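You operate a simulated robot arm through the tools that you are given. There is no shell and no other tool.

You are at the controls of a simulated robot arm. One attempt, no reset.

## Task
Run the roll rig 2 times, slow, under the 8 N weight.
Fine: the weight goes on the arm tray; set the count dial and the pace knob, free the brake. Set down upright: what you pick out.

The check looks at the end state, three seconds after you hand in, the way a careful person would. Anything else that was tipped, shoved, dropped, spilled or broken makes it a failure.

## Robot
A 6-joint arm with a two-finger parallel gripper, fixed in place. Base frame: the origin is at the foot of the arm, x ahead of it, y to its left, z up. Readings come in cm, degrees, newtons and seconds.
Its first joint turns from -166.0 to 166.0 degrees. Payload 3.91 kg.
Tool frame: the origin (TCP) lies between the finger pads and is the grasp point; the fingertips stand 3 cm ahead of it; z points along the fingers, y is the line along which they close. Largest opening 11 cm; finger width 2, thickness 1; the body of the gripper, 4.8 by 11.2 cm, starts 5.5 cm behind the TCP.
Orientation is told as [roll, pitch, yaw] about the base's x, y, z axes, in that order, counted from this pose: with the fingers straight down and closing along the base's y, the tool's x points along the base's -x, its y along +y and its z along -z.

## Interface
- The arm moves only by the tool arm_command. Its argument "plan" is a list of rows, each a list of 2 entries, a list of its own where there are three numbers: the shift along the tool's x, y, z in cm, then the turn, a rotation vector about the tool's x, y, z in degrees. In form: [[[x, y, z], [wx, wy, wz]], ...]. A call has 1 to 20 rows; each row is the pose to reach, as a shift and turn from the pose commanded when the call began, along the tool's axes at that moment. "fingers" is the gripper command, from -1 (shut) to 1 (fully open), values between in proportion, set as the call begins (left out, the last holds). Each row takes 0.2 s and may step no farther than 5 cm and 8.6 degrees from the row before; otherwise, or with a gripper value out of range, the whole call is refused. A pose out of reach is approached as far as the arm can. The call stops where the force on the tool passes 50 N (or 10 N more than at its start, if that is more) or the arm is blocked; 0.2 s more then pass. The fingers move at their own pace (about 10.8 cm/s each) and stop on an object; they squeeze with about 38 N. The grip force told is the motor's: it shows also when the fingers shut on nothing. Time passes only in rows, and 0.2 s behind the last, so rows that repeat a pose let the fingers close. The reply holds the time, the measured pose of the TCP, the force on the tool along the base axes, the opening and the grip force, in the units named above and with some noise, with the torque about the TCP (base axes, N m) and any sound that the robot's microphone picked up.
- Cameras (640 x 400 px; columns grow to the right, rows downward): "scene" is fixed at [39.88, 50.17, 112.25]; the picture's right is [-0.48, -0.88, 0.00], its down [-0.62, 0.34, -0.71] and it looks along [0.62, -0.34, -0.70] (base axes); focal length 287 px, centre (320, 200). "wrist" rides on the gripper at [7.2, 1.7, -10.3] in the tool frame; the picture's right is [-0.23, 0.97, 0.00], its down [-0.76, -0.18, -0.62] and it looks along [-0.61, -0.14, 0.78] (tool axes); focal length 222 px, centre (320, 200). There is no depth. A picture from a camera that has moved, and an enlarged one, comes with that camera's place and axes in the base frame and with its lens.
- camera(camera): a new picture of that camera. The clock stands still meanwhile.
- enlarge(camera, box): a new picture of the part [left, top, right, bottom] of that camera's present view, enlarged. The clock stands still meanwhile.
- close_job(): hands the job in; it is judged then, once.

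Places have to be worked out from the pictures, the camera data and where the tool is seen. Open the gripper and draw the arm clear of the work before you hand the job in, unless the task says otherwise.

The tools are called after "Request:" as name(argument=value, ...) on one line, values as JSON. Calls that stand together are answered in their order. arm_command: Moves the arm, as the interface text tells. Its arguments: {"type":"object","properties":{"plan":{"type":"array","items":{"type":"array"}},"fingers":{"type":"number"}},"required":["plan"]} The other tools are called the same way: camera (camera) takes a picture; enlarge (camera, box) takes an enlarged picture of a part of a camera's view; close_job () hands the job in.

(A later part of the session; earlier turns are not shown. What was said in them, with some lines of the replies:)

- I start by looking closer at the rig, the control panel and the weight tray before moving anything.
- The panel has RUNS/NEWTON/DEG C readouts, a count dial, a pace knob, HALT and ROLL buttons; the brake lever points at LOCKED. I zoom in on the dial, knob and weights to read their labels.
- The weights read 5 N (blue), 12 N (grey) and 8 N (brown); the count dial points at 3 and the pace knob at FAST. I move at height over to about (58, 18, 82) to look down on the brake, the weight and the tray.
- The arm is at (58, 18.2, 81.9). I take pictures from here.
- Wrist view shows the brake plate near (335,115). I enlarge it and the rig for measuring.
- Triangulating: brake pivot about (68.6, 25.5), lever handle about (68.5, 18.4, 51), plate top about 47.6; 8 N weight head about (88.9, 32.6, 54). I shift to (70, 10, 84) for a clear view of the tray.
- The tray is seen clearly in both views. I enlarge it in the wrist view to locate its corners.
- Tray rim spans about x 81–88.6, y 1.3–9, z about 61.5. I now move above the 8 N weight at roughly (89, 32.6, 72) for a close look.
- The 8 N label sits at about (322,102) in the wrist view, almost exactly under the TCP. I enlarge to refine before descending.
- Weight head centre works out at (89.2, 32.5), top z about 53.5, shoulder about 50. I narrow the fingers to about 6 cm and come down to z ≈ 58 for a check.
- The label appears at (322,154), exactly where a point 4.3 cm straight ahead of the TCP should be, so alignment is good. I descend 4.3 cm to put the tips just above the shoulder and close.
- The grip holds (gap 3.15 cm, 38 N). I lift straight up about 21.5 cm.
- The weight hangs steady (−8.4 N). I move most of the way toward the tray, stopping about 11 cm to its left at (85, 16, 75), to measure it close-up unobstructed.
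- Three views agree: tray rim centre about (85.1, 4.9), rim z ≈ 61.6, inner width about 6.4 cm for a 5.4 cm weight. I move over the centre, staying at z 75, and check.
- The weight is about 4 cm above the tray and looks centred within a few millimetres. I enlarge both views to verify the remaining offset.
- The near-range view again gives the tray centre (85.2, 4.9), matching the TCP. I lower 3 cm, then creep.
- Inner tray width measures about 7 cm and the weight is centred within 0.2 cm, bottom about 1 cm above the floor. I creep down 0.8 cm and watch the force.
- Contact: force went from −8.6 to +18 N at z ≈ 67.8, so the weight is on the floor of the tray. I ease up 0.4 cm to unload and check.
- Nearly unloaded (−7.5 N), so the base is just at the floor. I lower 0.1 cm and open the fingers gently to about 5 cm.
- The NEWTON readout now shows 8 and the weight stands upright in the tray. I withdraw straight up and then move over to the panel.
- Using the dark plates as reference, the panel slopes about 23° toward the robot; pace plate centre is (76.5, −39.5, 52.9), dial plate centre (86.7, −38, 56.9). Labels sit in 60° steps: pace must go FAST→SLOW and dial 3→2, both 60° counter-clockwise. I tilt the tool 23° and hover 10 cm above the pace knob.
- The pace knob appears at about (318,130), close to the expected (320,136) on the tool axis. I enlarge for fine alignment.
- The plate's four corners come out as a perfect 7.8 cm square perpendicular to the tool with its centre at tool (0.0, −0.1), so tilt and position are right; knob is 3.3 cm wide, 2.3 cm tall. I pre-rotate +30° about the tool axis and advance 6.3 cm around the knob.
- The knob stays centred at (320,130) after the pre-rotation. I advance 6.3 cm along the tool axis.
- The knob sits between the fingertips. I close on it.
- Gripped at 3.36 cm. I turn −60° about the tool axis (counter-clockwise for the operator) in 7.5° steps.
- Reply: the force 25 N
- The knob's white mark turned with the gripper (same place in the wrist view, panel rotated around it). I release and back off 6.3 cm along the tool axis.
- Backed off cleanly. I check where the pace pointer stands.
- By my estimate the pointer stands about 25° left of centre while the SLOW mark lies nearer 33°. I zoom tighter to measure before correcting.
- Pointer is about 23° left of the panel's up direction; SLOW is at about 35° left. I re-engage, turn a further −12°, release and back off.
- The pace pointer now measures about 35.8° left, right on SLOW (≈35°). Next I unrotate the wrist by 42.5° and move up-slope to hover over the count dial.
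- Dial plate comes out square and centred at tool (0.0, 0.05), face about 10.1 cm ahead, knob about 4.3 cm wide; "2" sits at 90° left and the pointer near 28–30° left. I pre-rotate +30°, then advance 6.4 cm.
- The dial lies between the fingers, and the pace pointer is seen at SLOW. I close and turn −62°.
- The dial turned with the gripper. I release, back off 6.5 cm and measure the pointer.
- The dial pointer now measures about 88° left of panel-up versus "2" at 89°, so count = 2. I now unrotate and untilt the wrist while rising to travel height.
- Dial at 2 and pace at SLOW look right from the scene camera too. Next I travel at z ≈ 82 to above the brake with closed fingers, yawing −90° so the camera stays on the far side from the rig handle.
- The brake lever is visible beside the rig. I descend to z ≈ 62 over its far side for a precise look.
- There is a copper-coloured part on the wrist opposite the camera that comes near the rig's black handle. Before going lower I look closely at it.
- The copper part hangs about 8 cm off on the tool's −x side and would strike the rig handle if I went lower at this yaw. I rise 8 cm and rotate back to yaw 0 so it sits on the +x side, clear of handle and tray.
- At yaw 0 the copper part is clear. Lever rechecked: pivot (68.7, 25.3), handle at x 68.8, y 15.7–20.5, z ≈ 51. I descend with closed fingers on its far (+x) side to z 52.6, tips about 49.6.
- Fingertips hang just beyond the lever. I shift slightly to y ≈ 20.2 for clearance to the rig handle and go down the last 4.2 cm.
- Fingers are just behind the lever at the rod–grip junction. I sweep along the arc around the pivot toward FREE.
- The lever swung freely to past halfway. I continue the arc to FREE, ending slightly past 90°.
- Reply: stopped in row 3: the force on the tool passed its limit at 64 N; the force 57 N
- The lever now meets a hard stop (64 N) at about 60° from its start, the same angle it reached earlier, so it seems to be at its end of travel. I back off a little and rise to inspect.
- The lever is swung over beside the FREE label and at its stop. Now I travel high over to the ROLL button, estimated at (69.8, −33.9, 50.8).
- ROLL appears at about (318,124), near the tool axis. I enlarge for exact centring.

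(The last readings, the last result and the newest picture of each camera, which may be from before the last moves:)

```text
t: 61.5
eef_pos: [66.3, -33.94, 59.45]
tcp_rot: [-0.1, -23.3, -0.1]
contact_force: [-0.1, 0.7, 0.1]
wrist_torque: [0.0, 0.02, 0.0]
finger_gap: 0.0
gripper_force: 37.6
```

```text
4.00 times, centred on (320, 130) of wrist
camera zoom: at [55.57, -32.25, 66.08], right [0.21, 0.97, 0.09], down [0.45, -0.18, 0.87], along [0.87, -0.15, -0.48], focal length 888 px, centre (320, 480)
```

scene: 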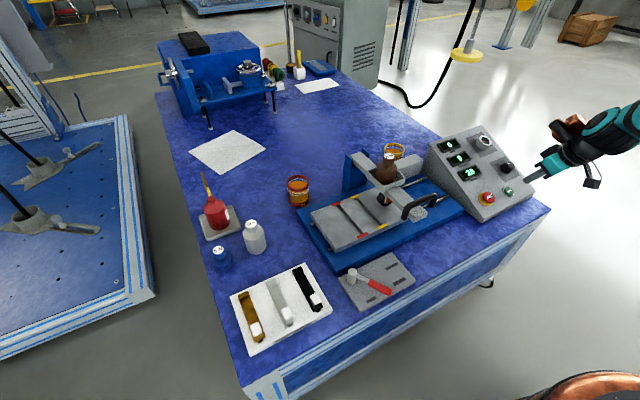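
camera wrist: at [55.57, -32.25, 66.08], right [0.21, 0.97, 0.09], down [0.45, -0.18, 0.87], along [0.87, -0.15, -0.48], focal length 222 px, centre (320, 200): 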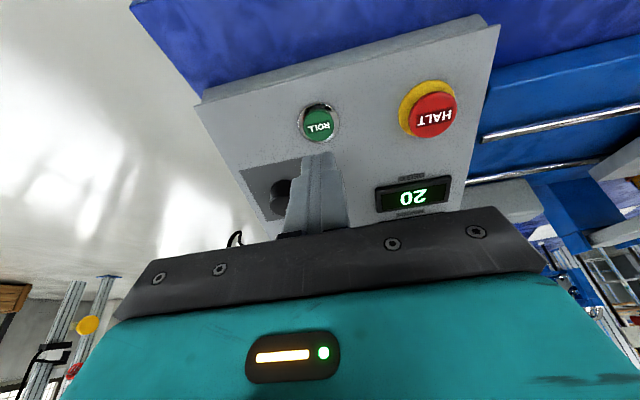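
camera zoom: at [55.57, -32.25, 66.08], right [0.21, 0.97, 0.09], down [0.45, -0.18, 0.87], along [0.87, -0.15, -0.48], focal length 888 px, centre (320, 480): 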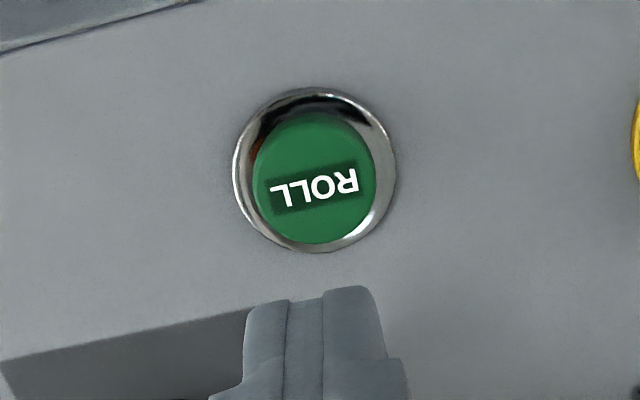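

The button centre is within 0.1–0.2 cm of the tool axis, about 9.3 cm ahead (6.3 cm beyond the tips). I advance 5.6 cm first.

Request:
arm_command(plan=[[[0, -0.1, 2.5], [0, 0, 0]], [[0, -0.1, 4.5], [0, 0, 0]], [[0, -0.1, 5.6], [0, 0, 0]], [[0, -0.1, 5.6], [0, 0, 0]]])

Request:
camera(camera="wrist")

Request:
enlarge(camera="scene", box=[460, 140, 560, 220])

```text
t: 62.5
eef_pos: [68.5, -34.09, 54.34]
tcp_rot: [-0.2, -23.2, -0.2]
contact_force: [-0.9, -0.5, 0.3]
wrist_torque: [0.01, 0.0, 0.03]
finger_gap: 0.0
gripper_force: 37.4
```

```text
taken
camera wrist: at [57.77, -32.45, 60.99], right [0.21, 0.97, 0.09], down [0.45, -0.18, 0.87], along [0.87, -0.14, -0.48], focal length 222 px, centre (320, 200)
```

wrist: 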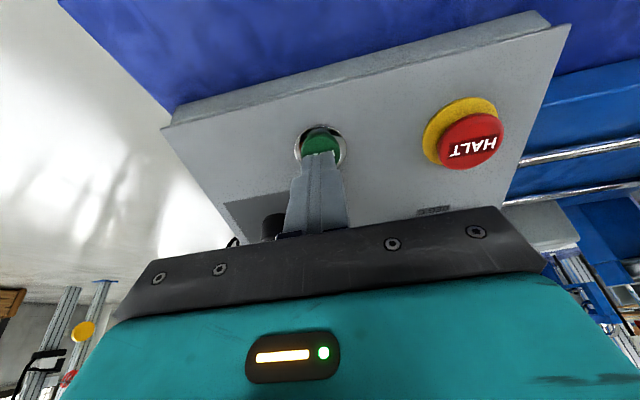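

```text
5.00 times, centred on (510, 180) of scene
camera zoom: at [39.88, 50.17, 112.25], right [-0.48, -0.88, 0.0], down [-0.62, 0.34, -0.71], along [0.62, -0.34, -0.7], focal length 1436 px, centre (-630, 300)
```

zoom: 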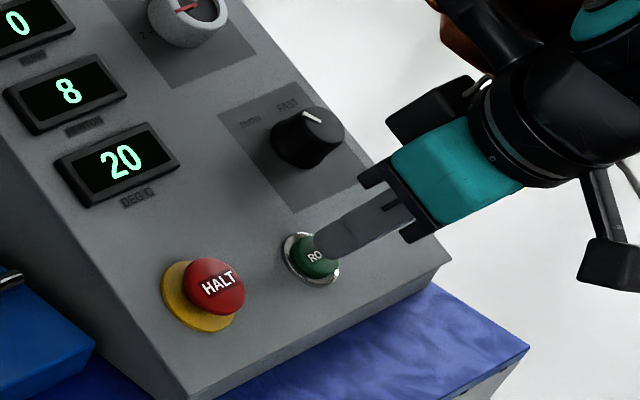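

Tips are just above the ROLL button, all settings made. I press in small steps, letting the force limit guard.

Request:
arm_command(plan=[[[0, 0, 0.3], [0, 0, 0]], [[0, 0, 0.6], [0, 0, 0]], [[0, 0, 0.8], [0, 0, 0]], [[0, 0, 1.0], [0, 0, 0]]])

```text
t: 63.5
eef_pos: [68.78, -34.15, 53.47]
tcp_rot: [-0.1, -23.3, -0.2]
contact_force: [0.1, 0.5, 2.6]
wrist_torque: [-0.03, 0.01, -0.04]
finger_gap: 0.0
gripper_force: 38.3
heard: click
```

A click was heard: the button registered. I back off and watch the rig.

Request:
arm_command(plan=[[[0, 0, -2], [0, 0, 0]], [[0, 0, -5], [0, 0, 0]], [[0, 0, -8], [0, 0, 0]], [[0, 0, -8], [0, 0, 0]]])

Request:
camera(camera="scene")

Request:
enlarge(camera="scene", box=[290, 120, 550, 260])

```text
t: 64.5
eef_pos: [65.42, -34.25, 60.86]
tcp_rot: [-0.1, -23.2, -0.2]
contact_force: [-0.1, 0.7, -0.6]
wrist_torque: [0.02, -0.04, 0.0]
finger_gap: 0.0
gripper_force: 37.9
```

```text
taken
```

scene: 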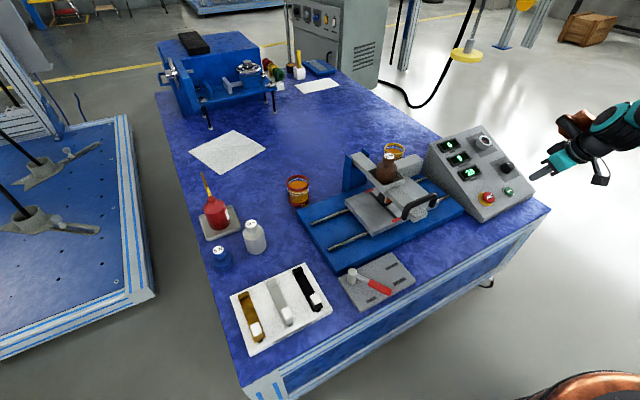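

```text
2.46 times, centred on (420, 190) of scene
camera zoom: at [39.88, 50.17, 112.25], right [-0.48, -0.88, 0.0], down [-0.62, 0.34, -0.71], along [0.62, -0.34, -0.7], focal length 707 px, centre (74, 225)
```

zoom: 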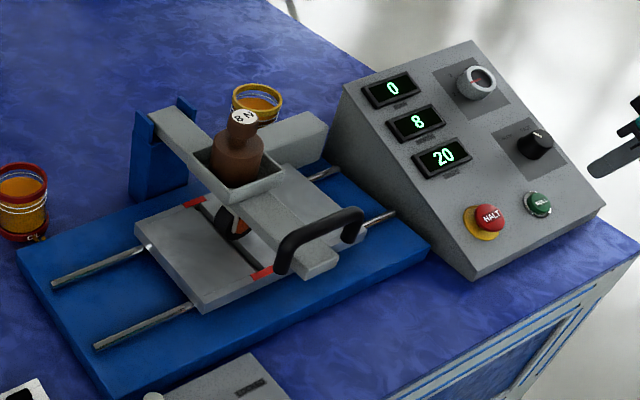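

The carriage is rolling under the wheel — the brake is free and the run is on. I wait, holding still.

Request:
arm_command(plan=[[[0, 0, 0], [0, 0, 0]], [[0, 0, 0], [0, 0, 0]], [[0, 0, 0], [0, 0, 0]], [[0, 0, 0], [0, 0, 0]], [[0, 0, 0], [0, 0, 0]], [[0, 0, 0], [0, 0, 0]], [[0, 0, 0], [0, 0, 0]], [[0, 0, 0], [0, 0, 0]], [[0, 0, 0], [0, 0, 0]], [[0, 0, 0], [0, 0, 0]], [[0, 0, 0], [0, 0, 0]], [[0, 0, 0], [0, 0, 0]]])

Request:
enlarge(camera="scene", box=[290, 120, 550, 260])

```text
t: 67.1
eef_pos: [65.55, -34.11, 60.92]
tcp_rot: [-0.2, -23.3, -0.2]
contact_force: [0.2, -0.1, 0.4]
wrist_torque: [0.0, -0.01, 0.0]
finger_gap: 0.0
gripper_force: 37.6
```

```text
2.46 times, centred on (420, 190) of scene
camera zoom: at [39.88, 50.17, 112.25], right [-0.48, -0.88, 0.0], down [-0.62, 0.34, -0.71], along [0.62, -0.34, -0.7], focal length 707 px, centre (74, 225)
```

zoom: 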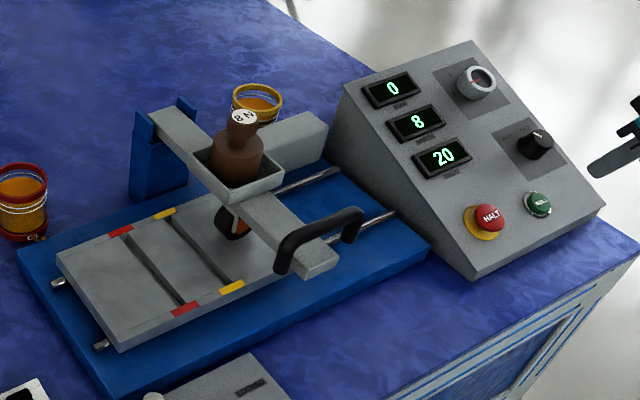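

The carriage is back near its start and RUNS still reads 0. I wait further and look again.

Request:
arm_command(plan=[[[0, 0, 0], [0, 0, 0]], [[0, 0, 0], [0, 0, 0]], [[0, 0, 0], [0, 0, 0]], [[0, 0, 0], [0, 0, 0]]])

Request:
enlarge(camera="scene", box=[290, 120, 550, 260])

```text
t: 68.1
eef_pos: [65.39, -34.24, 60.81]
tcp_rot: [-0.1, -23.3, -0.2]
contact_force: [0.0, 0.1, -0.2]
wrist_torque: [-0.02, -0.02, -0.02]
finger_gap: 0.02
gripper_force: 37.5
```

```text
2.46 times, centred on (420, 190) of scene
camera zoom: at [39.88, 50.17, 112.25], right [-0.48, -0.88, 0.0], down [-0.62, 0.34, -0.71], along [0.62, -0.34, -0.7], focal length 707 px, centre (74, 225)
```

zoom: 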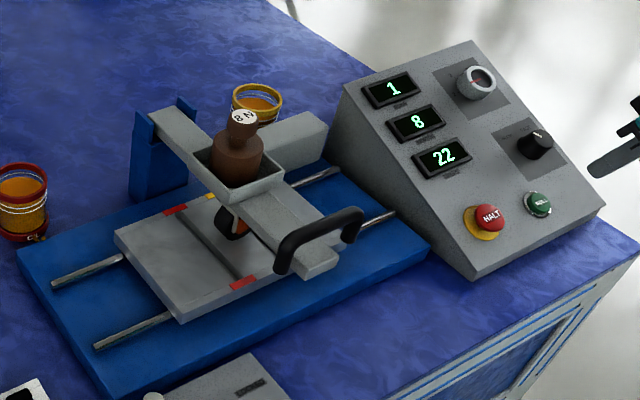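

RUNS reads 1 and the second run is under way (22 °C). I keep waiting.

Request:
arm_command(plan=[[[0, 0, 0], [0, 0, 0]], [[0, 0, 0], [0, 0, 0]], [[0, 0, 0], [0, 0, 0]], [[0, 0, 0], [0, 0, 0]], [[0, 0, 0], [0, 0, 0]], [[0, 0, 0], [0, 0, 0]], [[0, 0, 0], [0, 0, 0]], [[0, 0, 0], [0, 0, 0]], [[0, 0, 0], [0, 0, 0]], [[0, 0, 0], [0, 0, 0]], [[0, 0, 0], [0, 0, 0]], [[0, 0, 0], [0, 0, 0]], [[0, 0, 0], [0, 0, 0]], [[0, 0, 0], [0, 0, 0]], [[0, 0, 0], [0, 0, 0]]])

Request:
enlarge(camera="scene", box=[290, 120, 550, 260])

```text
t: 71.3
eef_pos: [65.4, -34.12, 60.99]
tcp_rot: [-0.1, -23.3, -0.2]
contact_force: [0.4, 0.0, -0.9]
wrist_torque: [0.0, -0.03, 0.01]
finger_gap: 0.0
gripper_force: 38.1
```

```text
2.46 times, centred on (420, 190) of scene
camera zoom: at [39.88, 50.17, 112.25], right [-0.48, -0.88, 0.0], down [-0.62, 0.34, -0.71], along [0.62, -0.34, -0.7], focal length 707 px, centre (74, 225)
```

zoom: 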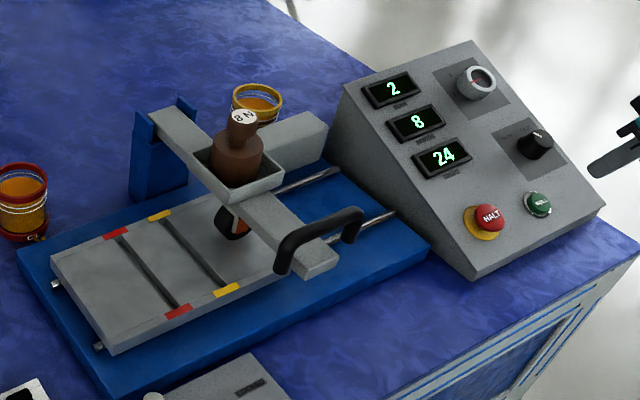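

RUNS reads 2 and the carriage is at its start. I wait another 2 s to confirm that it stays stopped, then open and clear the arm.

Request:
arm_command(plan=[[[0, 0, 0], [0, 0, 0]], [[0, 0, 0], [0, 0, 0]], [[0, 0, 0], [0, 0, 0]], [[0, 0, 0], [0, 0, 0]], [[0, 0, 0], [0, 0, 0]], [[0, 0, 0], [0, 0, 0]], [[0, 0, 0], [0, 0, 0]], [[0, 0, 0], [0, 0, 0]], [[0, 0, 0], [0, 0, 0]], [[0, 0, 0], [0, 0, 0]]])

Request:
enlarge(camera="scene", box=[290, 120, 550, 260])

```text
t: 73.5
eef_pos: [65.48, -34.21, 60.89]
tcp_rot: [-0.1, -23.3, -0.2]
contact_force: [-0.3, 0.6, 0.2]
wrist_torque: [-0.03, 0.0, 0.0]
finger_gap: 0.0
gripper_force: 37.8
```

```text
2.46 times, centred on (420, 190) of scene
camera zoom: at [39.88, 50.17, 112.25], right [-0.48, -0.88, 0.0], down [-0.62, 0.34, -0.71], along [0.62, -0.34, -0.7], focal length 707 px, centre (74, 225)
```

zoom: 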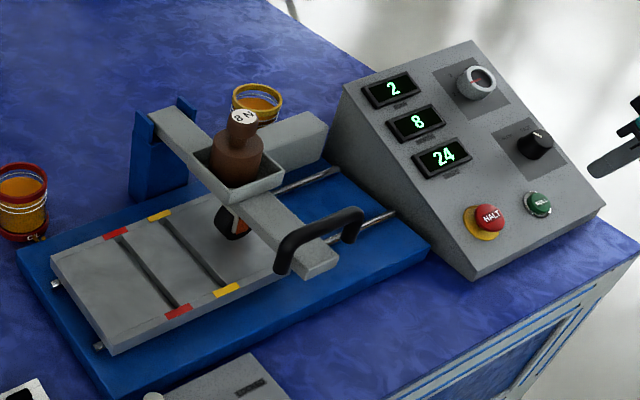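

The rig has stopped at 2 runs with 8 N shown. I open the gripper and draw the arm up and clear.

Request:
arm_command(plan=[[[-1, 0, -4.5], [0, 5.75, 0]], [[-2, 0, -9], [0, 11.5, 0]], [[-3, 0, -13.5], [0, 17.25, 0]], [[-4, 0, -18], [0, 23, 0]], [[-5, 0, -22], [0, 23, 0]], [[-5, 0, -22], [0, 23, 0]], [[-5, 0, -22], [0, 23, 0]]], fingers=1)

Request:
camera(camera="scene")

Request:
camera(camera="wrist")

Request:
enlarge(camera="scene", box=[190, 130, 550, 330])

```text
t: 75.1
eef_pos: [61.39, -34.48, 83.08]
tcp_rot: [-0.2, -0.3, -0.1]
contact_force: [-0.4, -0.5, -0.5]
wrist_torque: [-0.01, -0.01, -0.03]
finger_gap: 11.0
gripper_force: 0.1
```

```text
taken
```

scene: 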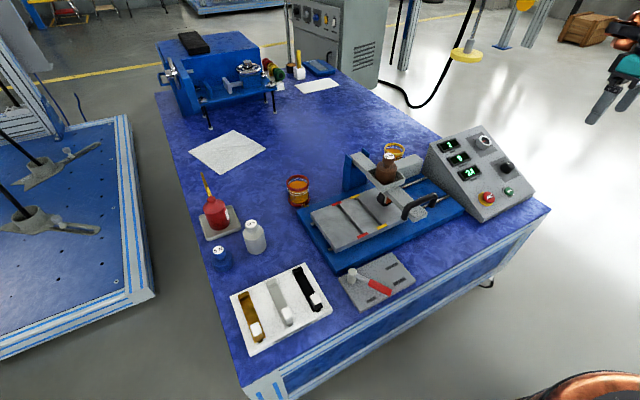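

```text
taken
camera wrist: at [54.12, -32.69, 93.35], right [0.23, 0.97, 0.0], down [0.76, -0.18, 0.63], along [0.61, -0.14, -0.78], focal length 222 px, centre (320, 200)
```

wrist: 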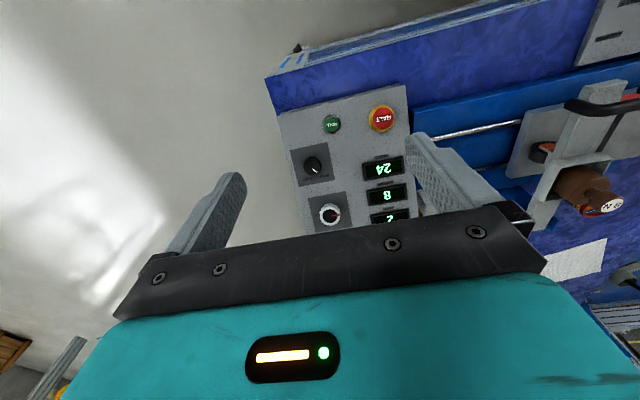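

```text
1.78 times, centred on (370, 230) of scene
camera zoom: at [39.88, 50.17, 112.25], right [-0.48, -0.88, 0.0], down [-0.62, 0.34, -0.71], along [0.62, -0.34, -0.7], focal length 510 px, centre (231, 147)
```

zoom: 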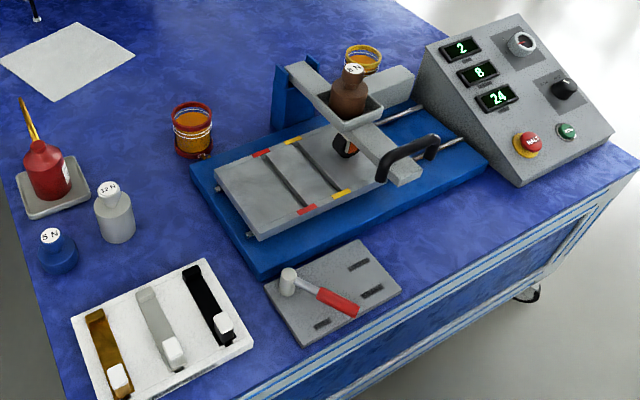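

The end state is as asked. RUNS shows 2, NEWTON shows 8, the pace knob is on SLOW, the brake is free, the 8 N weight is upright on the tray and everything else is untouched. The gripper is open and clear, so I hand in.

Request:
close_job()

```text
The job is handed in.
```

The roll rig ran twice at the slow pace under the 8 N weight, and I've handed the job in. The panel ended on 2 runs and 8 N. I watched for about two seconds after the second run and it stayed stopped.

- **Weight:** the 8 N weight stands upright in the arm tray.
- **Count dial:** set to 2; it was on 3.
- **Pace knob:** set to SLOW; it was on FAST. The first turn left it short of the mark, so I turned it a second time.
- **Brake:** the lever is swung from LOCKED to its end stop beside FREE. It stops a little short of the FREE label, but the carriage rolled normally.

In the last pictures nothing else had been tipped or moved. The gripper is open and the arm is clear of the work.
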